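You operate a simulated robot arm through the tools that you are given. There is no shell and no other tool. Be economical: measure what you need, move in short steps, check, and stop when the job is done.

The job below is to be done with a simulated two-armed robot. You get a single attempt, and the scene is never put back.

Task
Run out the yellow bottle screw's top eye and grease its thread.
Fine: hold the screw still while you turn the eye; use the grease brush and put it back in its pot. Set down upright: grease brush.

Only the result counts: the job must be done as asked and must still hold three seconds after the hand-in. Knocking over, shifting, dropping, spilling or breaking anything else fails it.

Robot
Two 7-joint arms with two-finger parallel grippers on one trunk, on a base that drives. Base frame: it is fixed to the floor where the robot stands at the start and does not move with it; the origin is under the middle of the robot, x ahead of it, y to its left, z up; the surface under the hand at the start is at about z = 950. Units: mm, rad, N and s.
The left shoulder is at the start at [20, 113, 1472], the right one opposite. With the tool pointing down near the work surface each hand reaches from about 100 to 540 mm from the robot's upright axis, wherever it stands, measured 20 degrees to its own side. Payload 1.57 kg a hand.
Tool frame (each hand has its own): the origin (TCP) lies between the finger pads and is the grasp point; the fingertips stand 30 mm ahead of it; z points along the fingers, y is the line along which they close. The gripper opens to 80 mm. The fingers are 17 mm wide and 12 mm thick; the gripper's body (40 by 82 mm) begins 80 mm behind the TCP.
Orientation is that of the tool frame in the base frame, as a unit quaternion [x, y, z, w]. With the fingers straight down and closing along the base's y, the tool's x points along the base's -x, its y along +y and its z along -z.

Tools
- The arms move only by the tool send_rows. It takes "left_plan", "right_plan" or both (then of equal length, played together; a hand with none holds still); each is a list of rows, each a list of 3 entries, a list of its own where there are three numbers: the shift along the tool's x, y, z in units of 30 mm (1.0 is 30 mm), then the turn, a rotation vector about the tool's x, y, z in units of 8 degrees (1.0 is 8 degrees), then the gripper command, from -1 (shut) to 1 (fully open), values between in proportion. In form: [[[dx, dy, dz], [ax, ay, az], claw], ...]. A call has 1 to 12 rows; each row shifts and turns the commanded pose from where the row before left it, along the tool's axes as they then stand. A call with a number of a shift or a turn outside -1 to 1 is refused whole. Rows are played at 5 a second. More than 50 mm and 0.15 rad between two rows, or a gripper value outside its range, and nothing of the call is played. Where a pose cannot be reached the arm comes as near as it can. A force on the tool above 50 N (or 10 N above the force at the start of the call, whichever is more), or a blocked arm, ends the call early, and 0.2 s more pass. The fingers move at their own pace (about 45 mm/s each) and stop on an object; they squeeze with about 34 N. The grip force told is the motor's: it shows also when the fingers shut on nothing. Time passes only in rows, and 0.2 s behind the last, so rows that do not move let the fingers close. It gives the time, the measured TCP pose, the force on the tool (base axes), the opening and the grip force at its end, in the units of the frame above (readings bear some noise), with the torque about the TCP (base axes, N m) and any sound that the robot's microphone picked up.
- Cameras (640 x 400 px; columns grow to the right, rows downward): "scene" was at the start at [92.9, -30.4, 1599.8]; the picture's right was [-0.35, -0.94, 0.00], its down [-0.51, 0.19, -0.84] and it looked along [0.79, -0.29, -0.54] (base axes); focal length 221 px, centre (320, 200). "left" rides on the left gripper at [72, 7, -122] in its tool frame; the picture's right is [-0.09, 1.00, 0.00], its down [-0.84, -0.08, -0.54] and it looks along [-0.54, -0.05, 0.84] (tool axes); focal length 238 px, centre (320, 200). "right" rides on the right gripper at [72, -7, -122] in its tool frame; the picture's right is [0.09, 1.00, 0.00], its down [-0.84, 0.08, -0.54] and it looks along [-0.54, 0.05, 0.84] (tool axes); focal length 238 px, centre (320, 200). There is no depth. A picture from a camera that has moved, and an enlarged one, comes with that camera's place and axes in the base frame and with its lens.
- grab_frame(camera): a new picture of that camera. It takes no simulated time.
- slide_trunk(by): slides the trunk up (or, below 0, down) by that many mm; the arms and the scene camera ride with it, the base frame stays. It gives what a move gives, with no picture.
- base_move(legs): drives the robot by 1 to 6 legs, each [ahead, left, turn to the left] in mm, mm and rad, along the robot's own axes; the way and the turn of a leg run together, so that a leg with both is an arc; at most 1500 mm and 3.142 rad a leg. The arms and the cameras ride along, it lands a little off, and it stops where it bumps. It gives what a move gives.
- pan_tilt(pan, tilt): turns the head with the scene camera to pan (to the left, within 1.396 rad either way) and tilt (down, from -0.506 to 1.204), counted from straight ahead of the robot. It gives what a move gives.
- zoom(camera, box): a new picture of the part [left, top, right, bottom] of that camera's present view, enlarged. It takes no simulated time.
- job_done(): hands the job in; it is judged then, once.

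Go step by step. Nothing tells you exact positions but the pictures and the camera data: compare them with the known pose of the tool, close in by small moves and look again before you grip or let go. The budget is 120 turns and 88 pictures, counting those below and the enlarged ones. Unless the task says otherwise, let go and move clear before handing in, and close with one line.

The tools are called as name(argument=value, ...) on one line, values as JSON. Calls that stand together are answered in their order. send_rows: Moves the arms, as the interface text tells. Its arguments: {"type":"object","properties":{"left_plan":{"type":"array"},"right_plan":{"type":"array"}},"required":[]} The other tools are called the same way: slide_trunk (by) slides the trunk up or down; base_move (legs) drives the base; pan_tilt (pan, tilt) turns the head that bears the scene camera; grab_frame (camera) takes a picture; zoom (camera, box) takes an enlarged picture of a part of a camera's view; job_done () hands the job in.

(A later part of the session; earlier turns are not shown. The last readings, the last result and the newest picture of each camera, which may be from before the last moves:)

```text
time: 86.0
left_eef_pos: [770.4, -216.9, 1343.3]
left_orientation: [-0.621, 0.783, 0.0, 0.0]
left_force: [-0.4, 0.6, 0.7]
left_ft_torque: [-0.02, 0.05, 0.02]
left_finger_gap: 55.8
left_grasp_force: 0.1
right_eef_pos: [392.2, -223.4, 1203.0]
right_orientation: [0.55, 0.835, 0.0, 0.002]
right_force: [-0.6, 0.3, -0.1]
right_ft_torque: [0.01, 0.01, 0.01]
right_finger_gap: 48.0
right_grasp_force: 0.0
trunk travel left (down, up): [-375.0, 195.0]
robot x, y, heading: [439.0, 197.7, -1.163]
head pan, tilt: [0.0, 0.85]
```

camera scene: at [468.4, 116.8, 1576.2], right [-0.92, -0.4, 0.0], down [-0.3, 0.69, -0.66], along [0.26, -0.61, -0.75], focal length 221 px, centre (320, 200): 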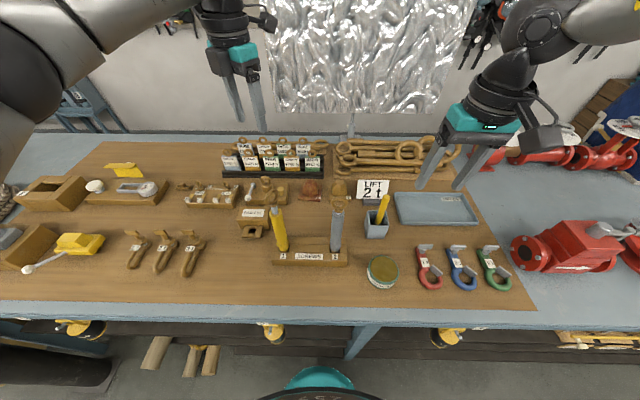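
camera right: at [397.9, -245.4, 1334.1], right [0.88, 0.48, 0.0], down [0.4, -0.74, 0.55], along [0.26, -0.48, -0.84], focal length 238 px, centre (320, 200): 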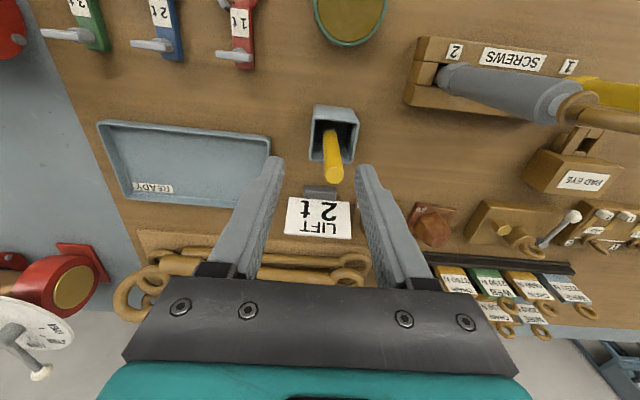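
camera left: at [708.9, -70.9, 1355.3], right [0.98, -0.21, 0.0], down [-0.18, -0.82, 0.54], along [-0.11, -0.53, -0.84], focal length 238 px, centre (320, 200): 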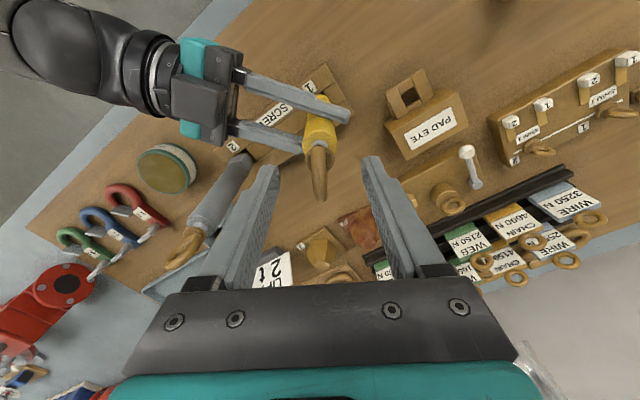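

send_rows(right_plan=[[[-0.83, 0.134, 0], [0, 0, 0], 0.2], [[-0.83, 0.134, 0], [0, 0, 0], 0.2], [[-0.83, 0.134, 0], [0, 0, 0], 0.2], [[-0.83, 0.134, 0], [0, 0, 0], 0.2], [[-0.81, 0.134, 0.5], [0, 0, 0], 0.2]])

grab_frame(camera="right")

zoom(camera="scene", box=[320, 100, 460, 240])

```text
time: 87.2
left_eef_pos: [770.0, -219.4, 1342.9]
left_orientation: [-0.621, 0.783, 0.001, 0.0]
left_force: [0.1, -0.5, -0.7]
left_ft_torque: [0.05, 0.02, 0.01]
left_finger_gap: 55.9
left_grasp_force: 0.0
right_eef_pos: [461.9, -329.9, 1187.9]
right_orientation: [0.551, 0.835, 0.0, 0.0]
right_force: [0.5, -0.2, 0.2]
right_ft_torque: [0.01, -0.04, 0.02]
right_finger_gap: 48.4
right_grasp_force: 0.0
trunk travel left (down, up): [-375.0, 195.0]
robot x, y, heading: [434.1, 197.2, -1.164]
head pan, tilt: [0.0, 0.85]
```

```text
34 pictures are left
camera right: at [427.3, -265.9, 1308.5], right [0.88, 0.48, 0.0], down [0.4, -0.74, 0.54], along [0.26, -0.48, -0.84], focal length 238 px, centre (320, 200)
```

right: 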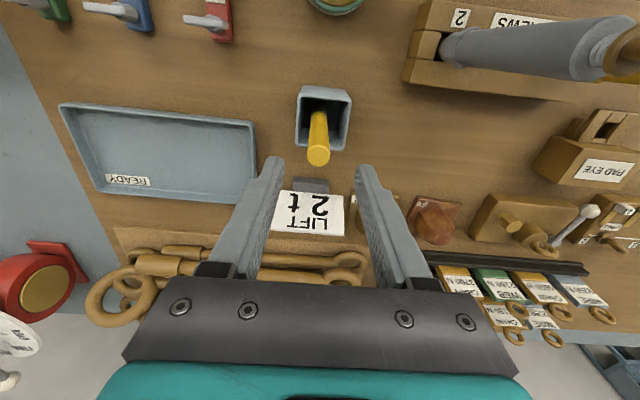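

```text
2.86 times, centred on (390, 170) of scene
camera zoom: at [468.8, 116.1, 1426.1], right [-0.92, -0.4, 0.0], down [-0.3, 0.69, -0.66], along [0.26, -0.61, -0.75], focal length 630 px, centre (120, 286)
```

zoom: 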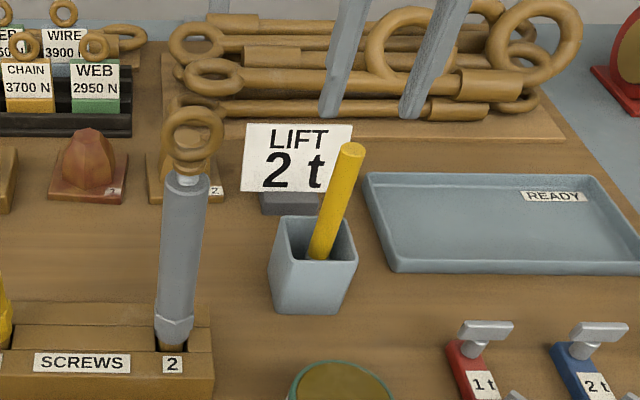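

The handle top is exactly under the TCP. I'll descend 88 mm and close on it.

send_rows(right_plan=[[[0, 0, 0.73], [0, 0, 0], 0.1], [[0, 0, 0.73], [0, 0, 0], 0.1], [[0, 0, 0.73], [0, 0, 0], 0.1], [[0, 0, 0.73], [0, 0, 0], 0.1], [[0, 0, 0], [0, 0, 0], -0.3], [[0, 0, 0], [0, 0, 0], -0.6], [[0, 0, 0], [0, 0, 0], -1], [[0, 0, 0], [0, 0, 0], -1], [[0, 0, 0], [0, 0, 0], -1]])

grab_frame(camera="right")

```text
time: 89.2
left_eef_pos: [770.2, -217.8, 1342.9]
left_orientation: [-0.622, 0.783, 0.0, 0.0]
left_force: [-0.5, 0.0, -1.0]
left_ft_torque: [0.0, -0.04, 0.01]
left_finger_gap: 56.0
left_grasp_force: 0.1
right_eef_pos: [447.4, -320.5, 1102.5]
right_orientation: [0.55, 0.835, 0.0, 0.002]
right_force: [-0.4, -0.3, -0.1]
right_ft_torque: [0.01, -0.04, 0.01]
right_finger_gap: 0.1
right_grasp_force: 21.3
right hand out of reach, approached as far as the arm can: row 2, 3, 4
trunk travel left (down, up): [-375.0, 195.0]
robot x, y, heading: [434.6, 198.3, -1.163]
head pan, tilt: [0.0, 0.85]
```

```text
32 pictures are left
camera right: at [412.8, -256.8, 1224.9], right [0.88, 0.48, 0.0], down [0.4, -0.74, 0.55], along [0.26, -0.48, -0.84], focal length 238 px, centre (320, 200)
```

right: 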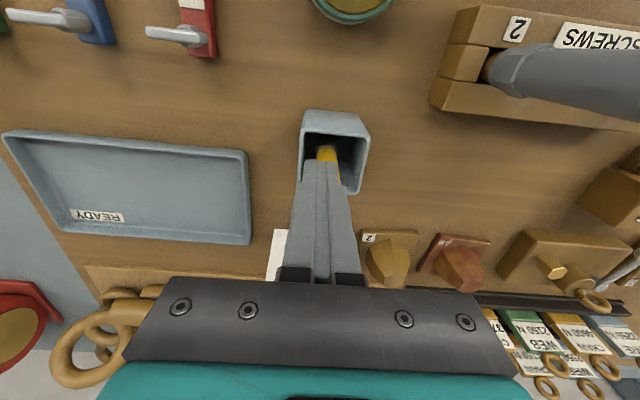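

The arm ran short near the bottom and closed just in front of the handle, touching nothing. I'll open, rise, lower the trunk further and retry.

send_rows(right_plan=[[[0, 0, 0], [0, 0, 0], 0.1], [[0, 0, 0], [0, 0, 0], 0.1], [[0.3, 0, -1], [0, 0, 0], 0.1], [[0.3, 0, -1], [0, 0, 0], 0.1], [[0, 0, -1], [0, 0, 0], 0.1], [[0, 0, -1], [0, 0, 0], 0.1], [[0, 0, -1], [0, 0, 0], 0.1], [[0, 0, -1], [0, 0, 0], 0.1], [[0, 0, -1], [0, 0, 0], 0.1], [[0, 0, -0.5], [0, 0, 0], 0.1]], left_plan=[[[0, 0, 0], [0, 0, 0], 0.4], [[0, 0, 0], [0, 0, 0], 0.4], [[0, 0, -1], [0, 0, 0], 0.4], [[0, 0, -1], [0, 0, 0], 0.4], [[0, 0, -1], [0, 0, 0], 0.4], [[0, 0, -1], [0, 0, 0], 0.4], [[0, 0, 0], [0, 0, 0], 0.4], [[0, 0, 0], [0, 0, 0], 0.4], [[0, 0, 0], [0, 0, 0], 0.4], [[0, 0, 0], [0, 0, 0], 0.4]])

slide_trunk(by=-120)

```text
time: 91.4
left_eef_pos: [763.4, -211.5, 1390.1]
left_orientation: [-0.621, 0.783, 0.0, 0.0]
left_force: [0.2, 0.7, 0.4]
left_ft_torque: [0.02, -0.04, -0.02]
left_finger_gap: 56.0
left_grasp_force: 0.1
left hand out of reach, approached as far as the arm can: row 4, 5, 6
right_eef_pos: [440.0, -304.9, 1328.5]
right_orientation: [0.551, 0.835, 0.0, 0.0]
right_force: [0.3, 0.7, -0.1]
right_ft_torque: [0.0, -0.04, 0.01]
right_finger_gap: 44.0
right_grasp_force: 0.1
trunk travel left (down, up): [-375.0, 195.0]
robot x, y, heading: [433.3, 198.4, -1.162]
head pan, tilt: [0.0, 0.85]
```

```text
time: 92.9
left_eef_pos: [763.2, -209.8, 1269.1]
left_orientation: [-0.622, 0.783, 0.0, 0.0]
left_force: [-0.4, -0.1, -0.1]
left_ft_torque: [0.02, -0.01, -0.03]
left_finger_gap: 55.9
left_grasp_force: 0.0
right_eef_pos: [439.9, -305.6, 1206.9]
right_orientation: [0.551, 0.834, 0.0, 0.001]
right_force: [-0.2, 0.2, -0.2]
right_ft_torque: [0.01, 0.03, 0.01]
right_finger_gap: 44.3
right_grasp_force: 0.1
trunk travel left (down, up): [-255.0, 315.0]
robot x, y, heading: [433.1, 200.0, -1.161]
head pan, tilt: [0.0, 0.85]
```

send_rows(right_plan=[[[-0.5, 0.15, 0], [0, 0, 0], 0.1], [[-0.5, 0.15, 0.3], [0, 0, 0], 0.1], [[0, 0, 0.85], [0, 0, 0], 0.1], [[0, 0, 0.85], [0, 0, 0], 0.1], [[0, 0, 0.85], [0, 0, 0], 0.1], [[0, 0, 0.6], [0, 0, 0], 0.1]])

grab_frame(camera="right")

```text
time: 94.3
left_eef_pos: [763.6, -211.3, 1268.0]
left_orientation: [-0.622, 0.783, 0.0, 0.0]
left_force: [0.1, -0.2, 0.2]
left_ft_torque: [-0.01, 0.02, 0.01]
left_finger_gap: 56.0
left_grasp_force: 0.1
right_eef_pos: [448.3, -318.8, 1099.6]
right_orientation: [0.551, 0.835, 0.0, 0.001]
right_force: [0.2, 0.1, -0.7]
right_ft_torque: [-0.02, 0.04, 0.02]
right_finger_gap: 43.9
right_grasp_force: 0.1
right hand out of reach, approached as far as the arm can: row 1, 2
trunk travel left (down, up): [-255.0, 315.0]
robot x, y, heading: [432.9, 197.2, -1.16]
head pan, tilt: [0.0, 0.85]
```

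```text
31 pictures are left
camera right: at [412.9, -255.1, 1221.6], right [0.88, 0.48, 0.0], down [0.4, -0.74, 0.54], along [0.26, -0.48, -0.84], focal length 238 px, centre (320, 200)
```

right: 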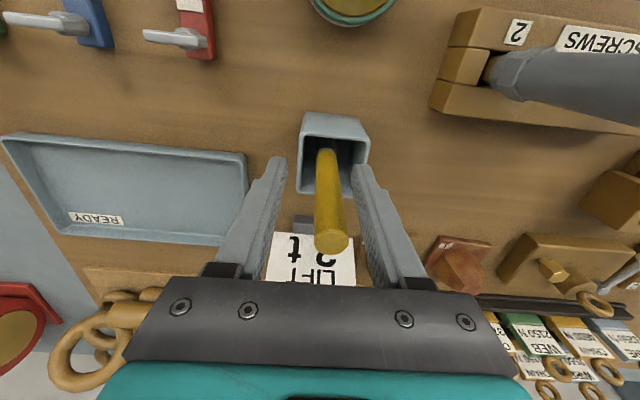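

Now it's in reach; the handle is 7 mm to the side and about 15 mm ahead. I'll correct that and check.

send_rows(right_plan=[[[0, 0.23, 0], [0, 0, 0], 0.1], [[-0.5, 0, 0], [0, 0, 0], 0.1], [[0, 0, 0], [0, 0, 0], 0.1]])

grab_frame(camera="right")

```text
time: 95.1
left_eef_pos: [764.9, -209.4, 1269.2]
left_orientation: [-0.622, 0.783, 0.0, 0.0]
left_force: [0.1, 1.1, 0.5]
left_ft_torque: [-0.01, 0.03, 0.0]
left_finger_gap: 56.1
left_grasp_force: 0.1
right_eef_pos: [458.1, -329.0, 1100.0]
right_orientation: [0.551, 0.835, 0.0, 0.002]
right_force: [0.4, -0.6, -0.3]
right_ft_torque: [-0.06, 0.01, 0.01]
right_finger_gap: 43.8
right_grasp_force: 0.1
trunk travel left (down, up): [-255.0, 315.0]
robot x, y, heading: [431.9, 196.6, -1.161]
head pan, tilt: [0.0, 0.85]
```

```text
30 pictures are left
camera right: at [424.2, -265.3, 1221.9], right [0.88, 0.48, 0.0], down [0.4, -0.74, 0.54], along [0.26, -0.48, -0.84], focal length 238 px, centre (320, 200)
```

right: 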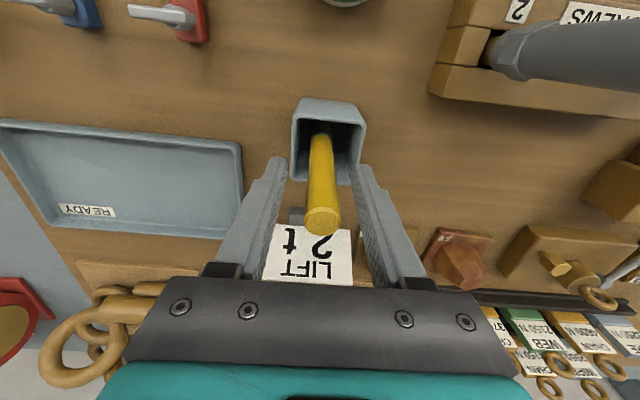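

Centred. Close the gripper on the handle.

send_rows(right_plan=[[[0, 0.04, 0], [0, 0, 0], -0.2], [[0, 0, 0], [0, 0, 0], -0.6], [[0, 0, 0], [0, 0, 0], -1], [[0, 0, 0], [0, 0, 0], -1], [[0, 0, 0], [0, 0, 0], -1]])

```text
time: 96.3
left_eef_pos: [764.1, -211.0, 1268.9]
left_orientation: [-0.622, 0.783, 0.001, 0.0]
left_force: [-0.1, -0.8, 0.0]
left_ft_torque: [0.0, 0.03, 0.04]
left_finger_gap: 56.1
left_grasp_force: 0.1
right_eef_pos: [459.7, -329.4, 1100.6]
right_orientation: [0.55, 0.835, 0.001, 0.001]
right_force: [-1.6, 0.5, 1.8]
right_ft_torque: [-0.07, 0.07, -0.03]
right_finger_gap: 18.6
right_grasp_force: 33.4
trunk travel left (down, up): [-255.0, 315.0]
robot x, y, heading: [433.0, 194.9, -1.16]
head pan, tilt: [0.0, 0.85]
```

Gripped (18.6 mm). I'll lift the brush straight out by raising the trunk.

slide_trunk(by=120)

zoom(camera="scene", box=[320, 120, 440, 300])

```text
time: 97.8
left_eef_pos: [764.4, -210.5, 1387.9]
left_orientation: [-0.622, 0.783, 0.001, 0.0]
left_force: [-0.2, -0.2, -0.2]
left_ft_torque: [0.0, 0.0, 0.03]
left_finger_gap: 56.2
left_grasp_force: 0.0
right_eef_pos: [459.7, -330.2, 1219.6]
right_orientation: [0.551, 0.835, 0.0, 0.001]
right_force: [0.4, -0.2, -1.4]
right_ft_torque: [-0.01, 0.03, -0.01]
right_finger_gap: 18.6
right_grasp_force: 33.0
trunk travel left (down, up): [-375.0, 195.0]
robot x, y, heading: [436.8, 200.9, -1.16]
head pan, tilt: [0.0, 0.85]
```

```text
2.22 times, centred on (380, 210) of scene
camera zoom: at [468.5, 117.0, 1426.1], right [-0.92, -0.4, 0.0], down [-0.3, 0.69, -0.66], along [0.26, -0.61, -0.75], focal length 490 px, centre (187, 178)
```

zoom: 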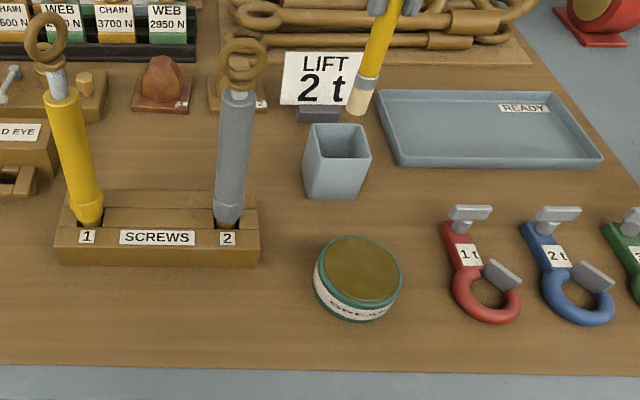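

The brush is out; its bristle tip is about 148 mm below the TCP. The grease tin is centred at f 347, l −178, with its surface near z 993. Moving the brush above the tin.

send_rows(right_plan=[[[0.99, 0.054, 0], [0, 0, 0], -1], [[0.99, 0.054, 0], [0, 0, 0], -1], [[0.99, 0.054, 0], [0, 0, 0], -1], [[0.99, 0.054, 0], [0, 0, 0], -1], [[0.99, 0.054, 0], [0, 0, 0], -1], [[0, 0, 0.9], [0, 0, 0], -1], [[0, 0, 0.9], [0, 0, 0], -1]])

zoom(camera="scene", box=[320, 150, 440, 310])

grab_frame(camera="right")

```text
time: 99.4
left_eef_pos: [764.0, -210.9, 1389.8]
left_orientation: [-0.622, 0.783, 0.0, 0.0]
left_force: [-0.5, -0.9, -0.1]
left_ft_torque: [-0.01, 0.02, -0.02]
left_finger_gap: 55.8
left_grasp_force: 0.1
right_eef_pos: [409.3, -189.9, 1165.1]
right_orientation: [0.551, 0.834, 0.0, 0.001]
right_force: [-0.4, -0.5, 0.3]
right_ft_torque: [-0.01, 0.05, 0.01]
right_finger_gap: 18.7
right_grasp_force: 32.8
trunk travel left (down, up): [-375.0, 195.0]
robot x, y, heading: [436.0, 198.7, -1.16]
head pan, tilt: [0.0, 0.85]
```

```text
2.50 times, centred on (380, 230) of scene
camera zoom: at [468.3, 117.2, 1426.2], right [-0.92, -0.4, 0.0], down [-0.3, 0.69, -0.66], along [0.26, -0.61, -0.75], focal length 551 px, centre (170, 125)
```

zoom: 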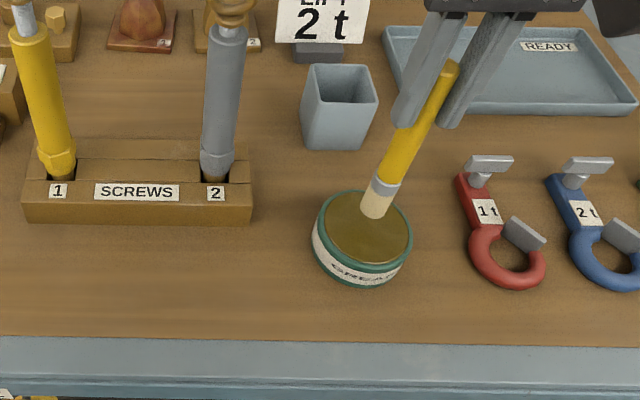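

```text
27 pictures are left
camera right: at [374.1, -125.6, 1287.9], right [0.88, 0.48, 0.0], down [0.4, -0.74, 0.54], along [0.26, -0.48, -0.84], focal length 238 px, centre (320, 200)
```

right: 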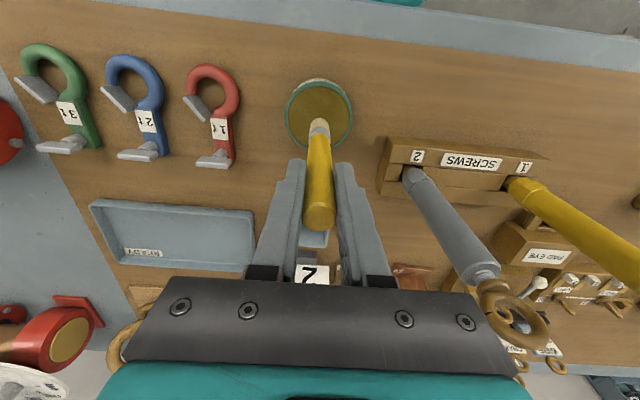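

Well placed. I'll lower the bristles gently into the grease, swirl slightly, and watch the force.

send_rows(right_plan=[[[0, 0, 0.4], [0, 0, 0], -1], [[0, 0, 0.3], [0, 0, 0], -1], [[0, 0, 0.15], [0, 0, 0], -1], [[0, 0, 0.12], [0, 0, 0], -1]])

zoom(camera="scene", box=[350, 190, 420, 280])

```text
time: 100.4
left_eef_pos: [763.1, -209.1, 1390.3]
left_orientation: [-0.621, 0.784, 0.0, 0.0]
left_force: [-0.7, 0.6, 0.1]
left_ft_torque: [-0.02, 0.0, 0.0]
left_finger_gap: 56.2
left_grasp_force: 0.0
right_eef_pos: [408.7, -189.8, 1138.3]
right_orientation: [0.55, 0.835, -0.003, 0.004]
right_force: [-4.8, -1.7, 29.8]
right_ft_torque: [-0.41, 0.79, 0.01]
right_finger_gap: 18.8
right_grasp_force: 32.9
trunk travel left (down, up): [-375.0, 195.0]
robot x, y, heading: [434.9, 198.6, -1.159]
head pan, tilt: [0.0, 0.85]
```

```text
4.44 times, centred on (385, 235) of scene
camera zoom: at [467.7, 119.0, 1426.7], right [-0.92, -0.4, 0.0], down [-0.3, 0.69, -0.66], along [0.26, -0.61, -0.75], focal length 980 px, centre (31, 44)
```

zoom: 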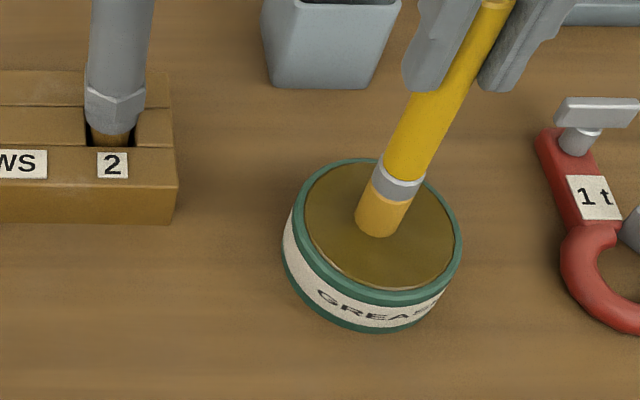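

The bristles turned amber, so the brush is loaded. Lifting off.

send_rows(right_plan=[[[0, 0, -0.5], [0, 0, 0], -1], [[0, 0, -1], [0, 0, 0], -1], [[0, 0, -1], [0, 0, 0], -1], [[0, 0, -1], [0, 0, 0], -1], [[0, 0, -1], [0, 0, 0], -1], [[0, 0, -1], [0, 0, 0], -1], [[0, 0, -1], [0, 0, 0], -1], [[0, 0, -1], [0, 0, 0], -1]])

zoom(camera="scene", box=[250, 90, 450, 290])

```text
time: 102.2
left_eef_pos: [764.1, -211.0, 1390.3]
left_orientation: [-0.622, 0.783, 0.0, -0.001]
left_force: [-0.5, 0.1, -0.3]
left_ft_torque: [-0.01, 0.01, -0.01]
left_finger_gap: 56.2
left_grasp_force: 0.0
right_eef_pos: [407.3, -191.7, 1361.6]
right_orientation: [0.551, 0.835, 0.0, 0.0]
right_force: [0.4, -0.7, -0.3]
right_ft_torque: [-0.02, -0.03, 0.0]
right_finger_gap: 18.9
right_grasp_force: 32.9
trunk travel left (down, up): [-375.0, 195.0]
robot x, y, heading: [430.2, 197.8, -1.158]
head pan, tilt: [0.0, 0.85]
```

```text
2.00 times, centred on (350, 190) of scene
camera zoom: at [468.5, 117.4, 1426.2], right [-0.92, -0.4, 0.0], down [-0.3, 0.69, -0.66], along [0.26, -0.61, -0.75], focal length 441 px, centre (260, 220)
```

zoom: 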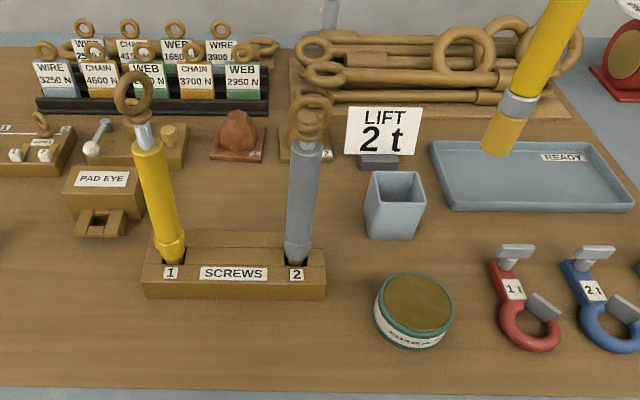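

The brush is loaded with grease. I'll drive left so the yellow screw is in front of the right hand, then tilt the brush about 40° short of the thread.

base_move(legs=[[0, 256, 0]])

send_rows(right_plan=[[[1, 0, 0], [0, 0, 0], -1], [[1, 0, 0], [0, 0, 0], -1], [[0, 0, 0], [0, -1, 0], -1], [[0, 0, 0], [0, -1, 0], -1], [[0, 0, 0], [0, -1, 0], -1], [[0, 0, 0], [0, -1, 0], -1], [[0, 0, 0], [0, -1, 0], -1], [[0, 0, 0], [0, 0, 0], -1]])

grab_frame(camera="scene")

grab_frame(camera="right")

```text
time: 104.1
left_eef_pos: [1001.0, -110.0, 1388.3]
left_orientation: [-0.619, 0.786, 0.0, 0.0]
left_force: [0.0, 1.2, -0.1]
left_ft_torque: [-0.08, 0.02, -0.01]
left_finger_gap: 55.8
left_grasp_force: 0.0
right_eef_pos: [644.5, -88.8, 1359.6]
right_orientation: [0.553, 0.833, -0.001, 0.001]
right_force: [0.3, -0.1, -1.4]
right_ft_torque: [0.01, 0.03, -0.01]
right_finger_gap: 19.0
right_grasp_force: 33.0
trunk travel left (down, up): [-375.0, 195.0]
robot x, y, heading: [671.3, 298.3, -1.171]
head pan, tilt: [0.0, 0.85]
```

```text
time: 105.9
left_eef_pos: [1000.4, -109.8, 1389.4]
left_orientation: [-0.618, 0.786, 0.0, 0.001]
left_force: [0.7, 0.2, 1.0]
left_ft_torque: [0.03, -0.03, 0.0]
left_finger_gap: 55.8
left_grasp_force: 0.1
right_eef_pos: [621.3, -33.5, 1359.9]
right_orientation: [0.52, 0.782, -0.19, 0.286]
right_force: [0.0, -0.2, 0.1]
right_ft_torque: [0.04, 0.02, -0.01]
right_finger_gap: 18.8
right_grasp_force: 33.2
trunk travel left (down, up): [-375.0, 195.0]
robot x, y, heading: [675.6, 298.7, -1.165]
head pan, tilt: [0.0, 0.85]
```

```text
24 pictures are left
camera scene: at [707.8, 219.2, 1426.2], right [-0.92, -0.39, 0.0], down [-0.29, 0.69, -0.66], along [0.26, -0.61, -0.75], focal length 221 px, centre (320, 200)
```

scene: 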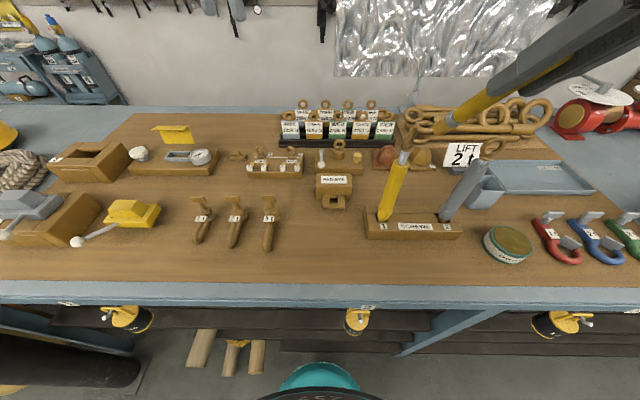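

```text
23 pictures are left
camera right: at [563.4, 87.4, 1407.4], right [0.89, 0.45, -0.06], down [0.18, -0.24, 0.95], along [0.42, -0.86, -0.29], focal length 238 px, centre (320, 200)
```

right: 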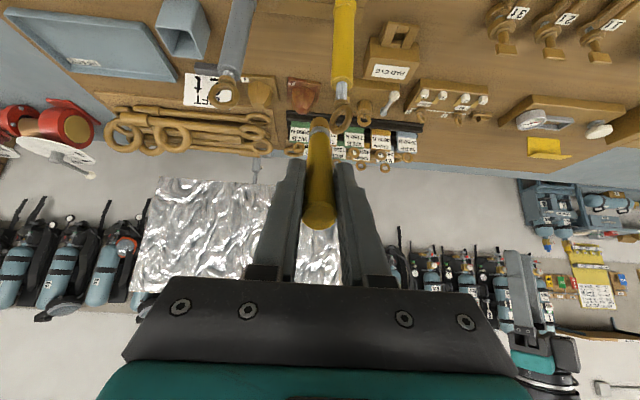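

The brush is tilted 40°, its tip about 33 mm short, 27 mm right of and 65 mm above the thread. I'll move it level with the thread, staying about 40 mm short.

send_rows(right_plan=[[[0.53, 0.3, 0.5], [0, 0, 0], -1], [[0.53, 0.3, 0.5], [0, 0, 0], -1], [[0.53, 0.3, 0.5], [0, 0, 0], -1], [[0, 0, 0], [0, 0, 0], -1]])

zoom(camera="right", box=[260, 60, 400, 220])

zoom(camera="scene", box=[350, 110, 470, 240])

```text
time: 106.9
left_eef_pos: [999.9, -110.8, 1388.9]
left_orientation: [-0.618, 0.786, 0.0, 0.001]
left_force: [0.0, 0.0, 0.1]
left_ft_torque: [-0.01, 0.01, -0.01]
left_finger_gap: 56.0
left_grasp_force: 0.1
right_eef_pos: [657.3, -37.9, 1329.7]
right_orientation: [0.521, 0.782, -0.188, 0.284]
right_force: [0.1, 0.3, -0.6]
right_ft_torque: [0.02, 0.01, -0.02]
right_finger_gap: 18.9
right_grasp_force: 32.8
right hand out of reach, approached as far as the arm can: row 1, 2, 3
trunk travel left (down, up): [-375.0, 195.0]
robot x, y, heading: [671.4, 300.5, -1.174]
head pan, tilt: [0.0, 0.85]
```

```text
2.50 times, centred on (330, 140) of right
camera zoom: at [600.0, 82.7, 1377.0], right [0.89, 0.45, -0.06], down [0.18, -0.24, 0.95], along [0.42, -0.86, -0.3], focal length 596 px, centre (295, 350)
```

zoom: 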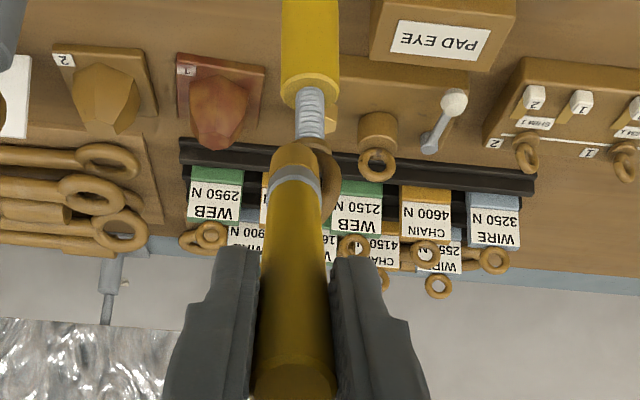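

```text
3.08 times, centred on (410, 175) of scene
camera zoom: at [707.0, 219.6, 1426.2], right [-0.92, -0.39, 0.0], down [-0.29, 0.69, -0.66], along [0.26, -0.61, -0.75], focal length 679 px, centre (43, 277)
```

zoom: 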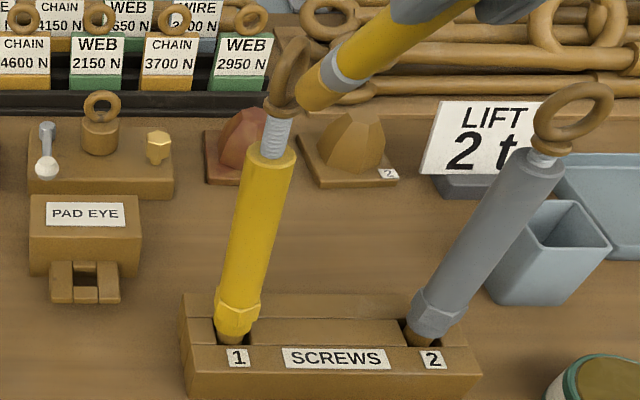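

The arm is folded too close again; the tip is near the ring but not touching. I'll back the base off 80 mm, then lower and extend.

base_move(legs=[[-80, 0, 0]])

send_rows(right_plan=[[[0.38, 0, 0.45], [0, 0, 0], -1], [[0.37, 0, 0.45], [0, 0, 0], -1], [[0, 0, 0], [0, 0, 0], -1]])

zoom(camera="scene", box=[330, 90, 450, 220])

```text
time: 108.0
left_eef_pos: [968.1, -37.6, 1389.1]
left_orientation: [-0.617, 0.787, 0.0, -0.001]
left_force: [-0.7, 0.8, 0.5]
left_ft_torque: [0.0, -0.02, 0.04]
left_finger_gap: 56.1
left_grasp_force: 0.0
right_eef_pos: [626.0, 36.9, 1328.3]
right_orientation: [0.521, 0.783, -0.188, 0.283]
right_force: [0.3, 0.6, -0.8]
right_ft_torque: [0.01, -0.02, 0.0]
right_finger_gap: 18.6
right_grasp_force: 33.2
trunk travel left (down, up): [-375.0, 195.0]
robot x, y, heading: [643.8, 370.8, -1.17]
head pan, tilt: [0.0, 0.85]
```

```text
time: 108.8
left_eef_pos: [969.6, -38.9, 1388.8]
left_orientation: [-0.617, 0.787, 0.0, 0.0]
left_force: [0.3, -0.3, -0.1]
left_ft_torque: [-0.01, -0.02, 0.0]
left_finger_gap: 56.1
left_grasp_force: 0.2
right_eef_pos: [637.7, 19.6, 1310.8]
right_orientation: [0.522, 0.782, -0.188, 0.284]
right_force: [-0.4, 0.0, -0.4]
right_ft_torque: [0.03, 0.03, 0.0]
right_finger_gap: 18.8
right_grasp_force: 32.8
right hand out of reach, approached as far as the arm can: row 1, 2
trunk travel left (down, up): [-375.0, 195.0]
robot x, y, heading: [645.2, 374.2, -1.174]
head pan, tilt: [0.0, 0.85]
```

```text
3.08 times, centred on (390, 155) of scene
camera zoom: at [676.5, 292.6, 1426.2], right [-0.92, -0.39, 0.0], down [-0.29, 0.69, -0.66], along [0.26, -0.61, -0.75], focal length 679 px, centre (105, 338)
```

zoom: 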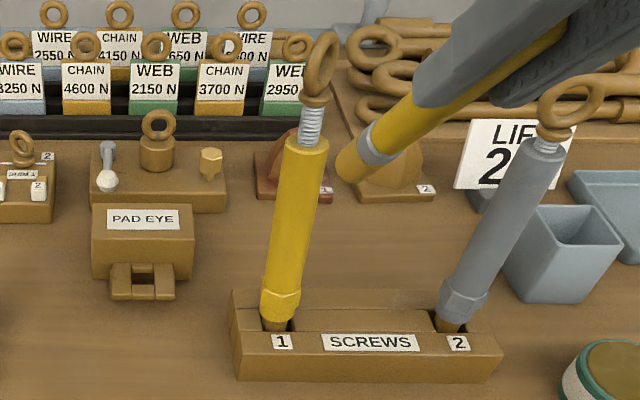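

The yellow screw now leans slightly left (~6°) in its loose slot, since the brush brushed the ring. The scene view puts the thread at about (711,-134,1180). I'll confirm with the right camera.

zoom(camera="right", box=[260, 20, 420, 200])

```text
2.22 times, centred on (340, 110) of right
camera zoom: at [578.6, 140.9, 1358.7], right [0.89, 0.45, -0.06], down [0.18, -0.24, 0.95], along [0.41, -0.86, -0.3], focal length 530 px, centre (276, 400)
```

zoom: 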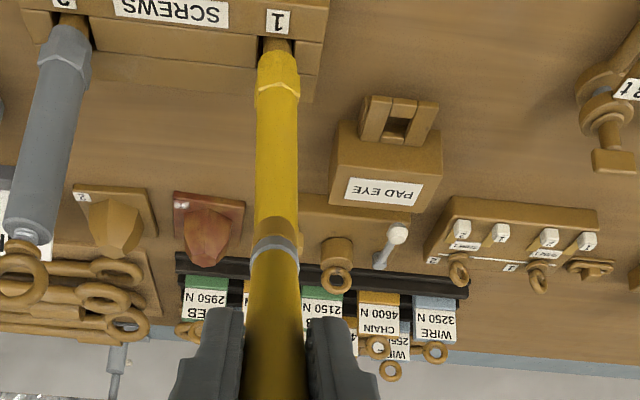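

The brush is nearly in line with the thread. Advance to about 20 mm short at thread height.

send_rows(right_plan=[[[-0.5, 0.09, 0.83], [0, 0, 0], -1], [[-0.5, 0.09, 0.83], [0, 0, 0], -1], [[0, 0, 0], [0, 0, 0], -1]])

zoom(camera="scene", box=[350, 90, 430, 170])

zoom(camera="right", box=[260, 20, 400, 180])

```text
time: 109.5
left_eef_pos: [969.5, -37.1, 1388.9]
left_orientation: [-0.618, 0.786, 0.0, 0.0]
left_force: [-0.1, 0.3, 0.3]
left_ft_torque: [-0.03, -0.02, -0.03]
left_finger_gap: 56.0
left_grasp_force: 0.0
right_eef_pos: [664.0, -29.9, 1292.2]
right_orientation: [0.522, 0.782, -0.189, 0.285]
right_force: [-0.1, -0.3, -0.1]
right_ft_torque: [0.06, 0.06, -0.02]
right_finger_gap: 18.7
right_grasp_force: 33.3
trunk travel left (down, up): [-375.0, 195.0]
robot x, y, heading: [642.1, 374.7, -1.17]
head pan, tilt: [0.0, 0.85]
```

```text
5.00 times, centred on (390, 130) of scene
camera zoom: at [676.2, 292.9, 1426.2], right [-0.92, -0.39, 0.0], down [-0.29, 0.69, -0.66], along [0.26, -0.61, -0.75], focal length 1103 px, centre (-30, 550)
```

zoom: 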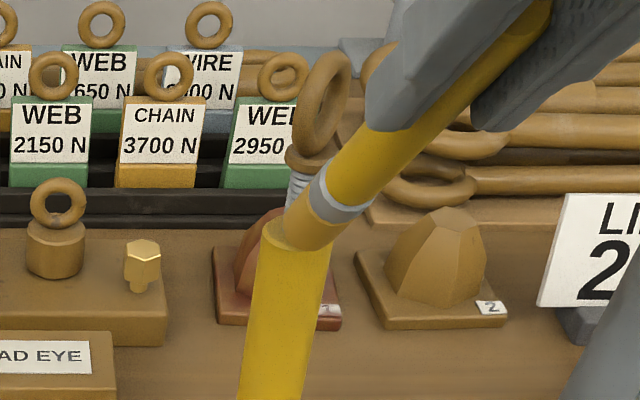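

```text
2.50 times, centred on (330, 100) of right
camera zoom: at [607.0, 91.7, 1339.7], right [0.89, 0.45, -0.06], down [0.18, -0.24, 0.95], along [0.41, -0.86, -0.3], focal length 596 px, centre (295, 450)
```

zoom: 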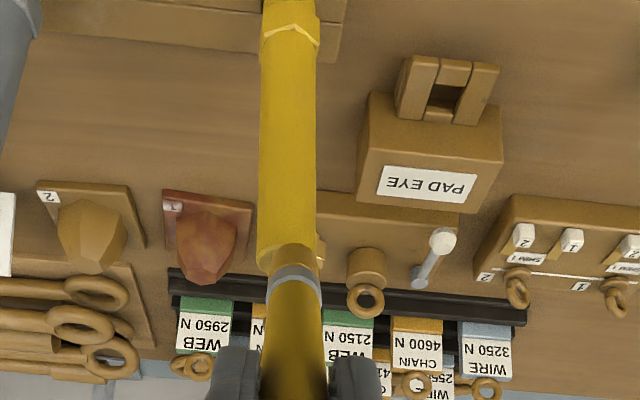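

Aligned, about 6 mm from contact. I'll advance gently onto the thread with force monitoring.

send_rows(right_plan=[[[-0.13, 0, 0], [0, 0, 0], -1], [[-0.07, 0, 0.05], [0, 0, 0], -1], [[-0.07, 0, 0.06], [0, 0, 0], -1], [[-0.05, 0, 0.04], [0, 0, 0], -1], [[0, 0, 0], [0, 0, 0], -1]])

zoom(camera="scene", box=[360, 95, 420, 155])

```text
time: 110.8
left_eef_pos: [969.0, -37.5, 1388.3]
left_orientation: [-0.617, 0.787, 0.001, 0.001]
left_force: [0.3, 0.4, 1.4]
left_ft_torque: [-0.01, 0.01, 0.02]
left_finger_gap: 56.3
left_grasp_force: 0.0
right_eef_pos: [668.2, -38.9, 1295.7]
right_orientation: [0.521, 0.782, -0.188, 0.284]
right_force: [0.4, -0.2, -1.2]
right_ft_torque: [0.04, -0.02, 0.01]
right_finger_gap: 18.5
right_grasp_force: 32.6
trunk travel left (down, up): [-375.0, 195.0]
robot x, y, heading: [643.9, 375.5, -1.169]
head pan, tilt: [0.0, 0.85]
```

```text
6.67 times, centred on (390, 125) of scene
camera zoom: at [676.5, 292.6, 1426.2], right [-0.92, -0.39, 0.0], down [-0.29, 0.69, -0.66], along [0.26, -0.61, -0.75], focal length 1470 px, centre (-147, 700)
```

zoom: 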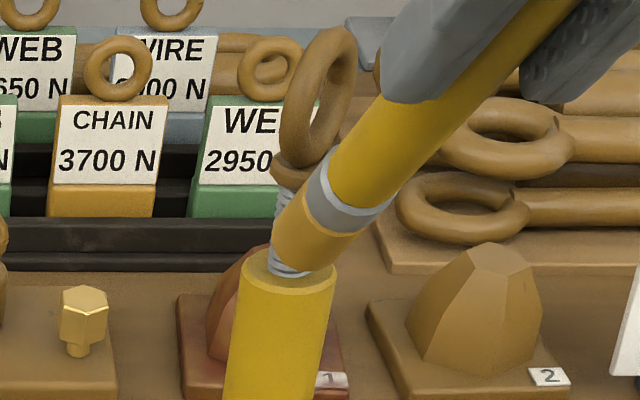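

The bristles are right at the thread. I'll press in a few mm more, shift slightly left, and stroke up and down.

send_rows(right_plan=[[[-0.1, 0.07, 0.085], [0, 0, 0], -1], [[-0.08, 0, 0.06], [0, 0, 0], -1], [[-0.12, 0, -0.14], [0, 0, 0], -1], [[-0.12, 0, -0.14], [0, 0, 0], -1], [[0.12, 0, 0.14], [0, 0, 0], -1], [[0.12, 0, 0.14], [0, 0, 0], -1], [[0, 0, 0], [0, 0, 0], -1]])

zoom(camera="scene", box=[360, 95, 420, 155])

```text
time: 112.3
left_eef_pos: [969.6, -37.3, 1389.2]
left_orientation: [-0.618, 0.786, 0.0, 0.0]
left_force: [0.5, -1.4, 0.3]
left_ft_torque: [0.02, 0.01, 0.03]
left_finger_gap: 55.9
left_grasp_force: 0.1
right_eef_pos: [672.4, -43.9, 1293.9]
right_orientation: [0.521, 0.782, -0.189, 0.285]
right_force: [0.5, 0.3, -0.9]
right_ft_torque: [0.01, 0.0, 0.0]
right_finger_gap: 18.8
right_grasp_force: 32.5
trunk travel left (down, up): [-375.0, 195.0]
robot x, y, heading: [640.2, 371.4, -1.173]
head pan, tilt: [0.0, 0.85]
```

```text
6.67 times, centred on (390, 125) of scene
camera zoom: at [676.5, 292.6, 1426.2], right [-0.92, -0.39, 0.0], down [-0.29, 0.69, -0.66], along [0.26, -0.61, -0.75], focal length 1470 px, centre (-147, 700)
```

zoom: 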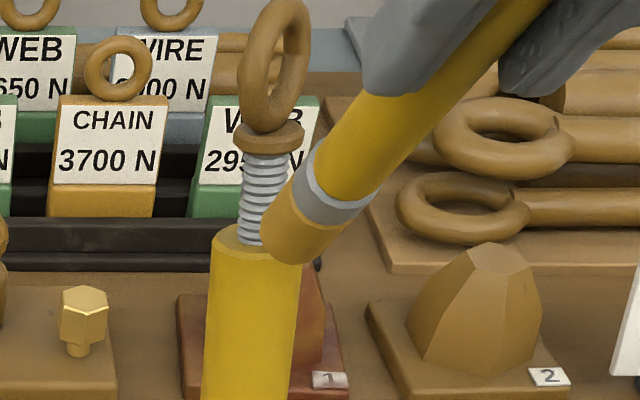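

The free-standing screw yields to the brush, so it must be held. I'll back the brush off and check the screw's stability.

send_rows(right_plan=[[[0.5, 0, -0.43], [0, 0, 0], -1], [[0.5, 0, -0.43], [0, 0, 0], -1], [[0.5, 0, -0.43], [0, 0, 0], -1], [[0.5, 0, -0.43], [0, 0, 0], -1], [[-0.4, 0, -0.55], [0, 0, 0], -1], [[-0.4, 0, -0.55], [0, 0, 0], -1], [[-0.4, 0, -0.55], [0, 0, 0], -1]], left_plan=[[[0, 0, 0], [0, 1, 0], 0.5], [[0, 0, 0], [0, 1, 0], 0.5], [[0, 0, 0], [0, 1, 0], 0.5], [[0, 0, 0], [0, 1, 0], 0.5], [[0, 0, 0], [0, 1, 0], 0.5], [[0, 0, 0], [0, 1, 0], 0.5], [[0, 0, 0], [0, 1, 0], 0.5]])

zoom(camera="scene", box=[330, 90, 450, 220])

```text
time: 114.0
left_eef_pos: [969.1, -38.5, 1390.8]
left_orientation: [-0.545, 0.693, -0.291, -0.371]
left_force: [0.8, -0.3, 0.2]
left_ft_torque: [-0.01, -0.03, 0.0]
left_finger_gap: 59.9
left_grasp_force: 0.0
right_eef_pos: [645.5, 24.8, 1365.9]
right_orientation: [0.521, 0.782, -0.189, 0.285]
right_force: [-0.1, -0.5, 0.5]
right_ft_torque: [0.03, 0.02, 0.0]
right_finger_gap: 18.8
right_grasp_force: 32.2
right hand out of reach, approached as far as the arm can: row 4
trunk travel left (down, up): [-375.0, 195.0]
robot x, y, heading: [639.7, 373.0, -1.172]
head pan, tilt: [0.0, 0.85]
```

```text
3.08 times, centred on (390, 155) of scene
camera zoom: at [676.8, 293.0, 1426.2], right [-0.92, -0.39, 0.0], down [-0.29, 0.69, -0.66], along [0.26, -0.61, -0.75], focal length 679 px, centre (105, 338)
```

zoom: 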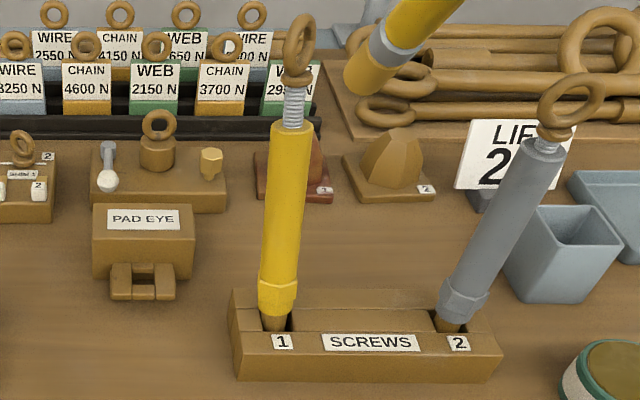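

It's stable, just leaning in its slot. I'll finish pitching the left hand to horizontal and drive right so both hands can work on the screw.

send_rows(left_plan=[[[0, 0, 0], [0, 1, 0], 0.5], [[0, 0, 0], [0, 1, 0], 0.5], [[0, 0, 0], [0, 1, 0], 0.5], [[0, 0, 0], [0, 1, 0], 0.5], [[0, 0, 0], [0, 0.25, 0], 0.5]])

base_move(legs=[[0, -140, 0]])

grab_frame(camera="scene")

```text
time: 115.2
left_eef_pos: [968.5, -36.8, 1390.3]
left_orientation: [0.436, -0.555, 0.437, 0.558]
left_force: [-0.1, -0.2, -0.4]
left_ft_torque: [0.01, -0.02, 0.0]
left_finger_gap: 59.9
left_grasp_force: 0.0
right_eef_pos: [646.0, 25.3, 1364.3]
right_orientation: [0.522, 0.782, -0.189, 0.284]
right_force: [-0.3, 0.1, -0.8]
right_ft_torque: [0.01, -0.02, 0.02]
right_finger_gap: 18.6
right_grasp_force: 32.6
trunk travel left (down, up): [-375.0, 195.0]
robot x, y, heading: [644.7, 374.8, -1.175]
head pan, tilt: [0.0, 0.85]
```

```text
time: 116.5
left_eef_pos: [839.5, -92.6, 1389.7]
left_orientation: [-0.437, 0.556, -0.437, -0.556]
left_force: [-0.9, 0.2, 0.1]
left_ft_torque: [-0.03, 0.02, 0.03]
left_finger_gap: 60.1
left_grasp_force: 0.0
right_eef_pos: [516.2, -29.6, 1365.9]
right_orientation: [0.521, 0.782, -0.189, 0.284]
right_force: [-0.2, -0.5, -0.9]
right_ft_torque: [0.06, -0.02, 0.04]
right_finger_gap: 18.9
right_grasp_force: 32.5
trunk travel left (down, up): [-375.0, 195.0]
robot x, y, heading: [518.0, 317.3, -1.171]
head pan, tilt: [0.0, 0.85]
```

```text
13 pictures are left
camera scene: at [546.9, 237.8, 1426.2], right [-0.92, -0.39, 0.0], down [-0.29, 0.69, -0.66], along [0.26, -0.61, -0.75], focal length 221 px, centre (320, 200)
```

scene: 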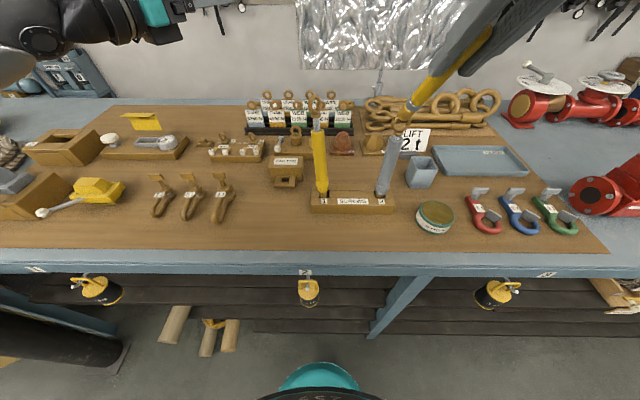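

Only 13 pictures remain, so I'll use them sparingly. Moving the left hand to about 100 mm from the leaning body and lowering it.

send_rows(left_plan=[[[0, 0.98, -0.18], [0, 0, 0], 0.6], [[0, 0.98, -0.18], [0, 0, 0], 0.6], [[0, 0.98, -0.18], [0, 0, 0], 0.6], [[0, 0.98, -0.18], [0, 0, 0], 0.6], [[-1, 0, 0], [0, 0, 0], 0.6], [[-1, 0, 0], [0, 0, 0], 0.6], [[-1, 0, 0], [0, 0, 0], 0.6], [[-1, 0, 0], [0, 0, 0], 0.6], [[-1, 0, 0], [0, 0, 0], 0.6], [[-1, 0, 0], [0, 0, 0], 0.6], [[-1, 0, 0], [0, 0, 0], 0.6], [[-1, 0, 0], [0, 0, 0], 0.6]])

send_rows(left_plan=[[[-0.7, 0, 0], [0, 0, 0], 0.6], [[-0.6, 0, 0], [0, 0, 0], 0.6]])

grab_frame(camera="left")

```text
time: 119.1
left_eef_pos: [731.3, -45.8, 1146.1]
left_orientation: [0.437, -0.555, 0.438, 0.556]
left_force: [-0.5, 0.1, -0.8]
left_ft_torque: [0.04, -0.02, 0.0]
left_finger_gap: 63.9
left_grasp_force: 0.1
right_eef_pos: [517.9, -29.2, 1365.8]
right_orientation: [0.52, 0.783, -0.187, 0.285]
right_force: [-0.3, 0.8, -0.7]
right_ft_torque: [0.04, 0.0, 0.0]
right_finger_gap: 18.7
right_grasp_force: 32.8
trunk travel left (down, up): [-375.0, 195.0]
robot x, y, heading: [515.0, 316.6, -1.17]
head pan, tilt: [0.0, 0.85]
```

```text
time: 119.7
left_eef_pos: [732.3, -43.8, 1110.1]
left_orientation: [0.437, -0.556, 0.437, 0.557]
left_force: [1.0, -0.2, 0.5]
left_ft_torque: [0.03, -0.02, -0.02]
left_finger_gap: 63.9
left_grasp_force: 0.0
right_eef_pos: [517.2, -29.1, 1365.3]
right_orientation: [0.52, 0.783, -0.188, 0.284]
right_force: [-1.1, 0.4, -0.4]
right_ft_torque: [0.0, 0.04, 0.0]
right_finger_gap: 18.7
right_grasp_force: 33.2
trunk travel left (down, up): [-375.0, 195.0]
robot x, y, heading: [518.0, 319.5, -1.173]
head pan, tilt: [0.0, 0.85]
```

```text
12 pictures are left
camera left: at [752.0, 76.3, 1181.7], right [-0.97, 0.23, -0.09], down [0.2, 0.51, -0.84], along [-0.15, -0.83, -0.54], focal length 238 px, centre (320, 200)
```

left: 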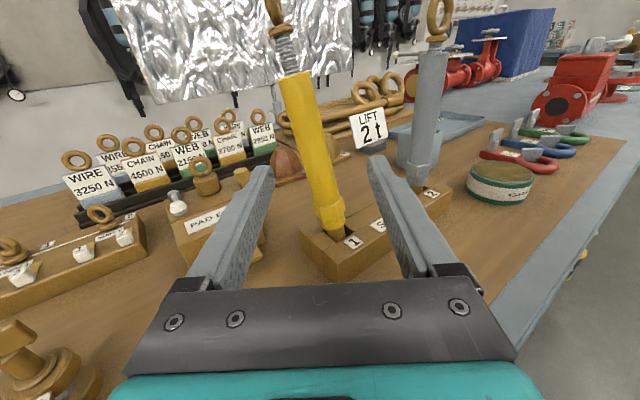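

The body is almost centred, about 96 mm ahead. Advancing and closing on it; this should also straighten it.

send_rows(left_plan=[[[0, -0.1, 0.8], [0, 0, 0], 0.6], [[0, -0.05, 0.8], [0, 0, 0], 0.6], [[0, 0, 0.8], [0, 0, 0], 0.6], [[0, 0, 0.75], [0, 0, 0], 0.6], [[0, 0, 0], [0, 0, 0], 0.2], [[0, 0, 0], [0, 0, 0], -0.2], [[0, 0, 0], [0, 0, 0], -0.6], [[0, 0, 0], [0, 0, 0], -1], [[0, 0, 0], [0, 0, 0], -1], [[0, 0, 0], [0, 0, 0], -1]])

grab_frame(camera="left")

```text
time: 121.9
left_eef_pos: [715.5, -136.8, 1109.2]
left_orientation: [-0.438, 0.556, -0.438, -0.555]
left_force: [-2.2, -0.2, 1.7]
left_ft_torque: [-0.09, 0.41, -0.01]
left_finger_gap: 31.0
left_grasp_force: 34.2
right_eef_pos: [517.0, -28.9, 1365.8]
right_orientation: [0.521, 0.783, -0.189, 0.284]
right_force: [0.4, -0.5, -0.4]
right_ft_torque: [0.02, 0.02, 0.04]
right_finger_gap: 18.7
right_grasp_force: 32.8
trunk travel left (down, up): [-375.0, 195.0]
robot x, y, heading: [514.3, 321.7, -1.171]
head pan, tilt: [0.0, 0.85]
```

```text
11 pictures are left
camera left: at [734.7, -16.0, 1181.8], right [-0.97, 0.23, -0.09], down [0.2, 0.51, -0.84], along [-0.15, -0.83, -0.54], focal length 238 px, centre (320, 200)
```

left: 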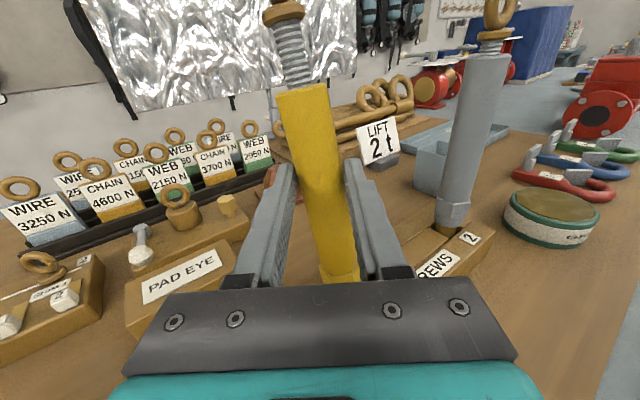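

The screw body is held by the left hand, with the thread near (717,-141,1180). Now I'll bring the brush across sideways, staying about 80 mm in front.

send_rows(right_plan=[[[0, 0.94, 0], [0, 0, 0], -1], [[0, 0.94, 0], [0, 0, 0], -1], [[0, 0.94, 0], [0, 0, 0], -1], [[0, 0.94, 0], [0, 0, 0], -1], [[0, 0.94, 0], [0, 0, 0], -1]])

```text
time: 123.1
left_eef_pos: [714.7, -136.4, 1109.3]
left_orientation: [0.438, -0.554, 0.437, 0.557]
left_force: [-3.4, -0.1, 2.2]
left_ft_torque: [0.05, 0.52, -0.01]
left_finger_gap: 30.7
left_grasp_force: 33.6
right_eef_pos: [593.5, -3.5, 1366.9]
right_orientation: [0.53, 0.777, -0.186, 0.283]
right_force: [0.6, 0.3, -0.5]
right_ft_torque: [0.02, 0.02, -0.02]
right_finger_gap: 18.7
right_grasp_force: 32.9
right hand out of reach, approached as far as the arm can: row 4, 5
trunk travel left (down, up): [-375.0, 195.0]
robot x, y, heading: [512.9, 321.3, -1.168]
head pan, tilt: [0.0, 0.85]
```

Reach is limited there, so I'll yaw the brush 40° to the left (coming from the right-front) and then approach to about 25 mm short of the thread.

send_rows(right_plan=[[[0, 0, 0], [-0.643, 0, -0.766], -1], [[0, 0, 0], [-0.643, 0, -0.766], -1], [[0, 0, 0], [-0.643, 0, -0.766], -1], [[0, 0, 0], [-0.643, 0, -0.766], -1], [[0, 0, 0], [-0.643, 0, -0.766], -1], [[0, 0, 0], [0, 0, 0], -1]])

```text
time: 124.5
left_eef_pos: [713.5, -137.4, 1109.5]
left_orientation: [0.437, -0.555, 0.437, 0.557]
left_force: [-6.0, 0.9, 3.8]
left_ft_torque: [0.01, 0.68, -0.02]
left_finger_gap: 30.7
left_grasp_force: 33.9
right_eef_pos: [596.1, 4.0, 1366.9]
right_orientation: [0.221, 0.913, -0.079, 0.333]
right_force: [0.6, 0.1, -0.2]
right_ft_torque: [0.0, -0.02, 0.01]
right_finger_gap: 18.8
right_grasp_force: 33.6
trunk travel left (down, up): [-375.0, 195.0]
robot x, y, heading: [515.5, 319.6, -1.172]
head pan, tilt: [0.0, 0.85]
```

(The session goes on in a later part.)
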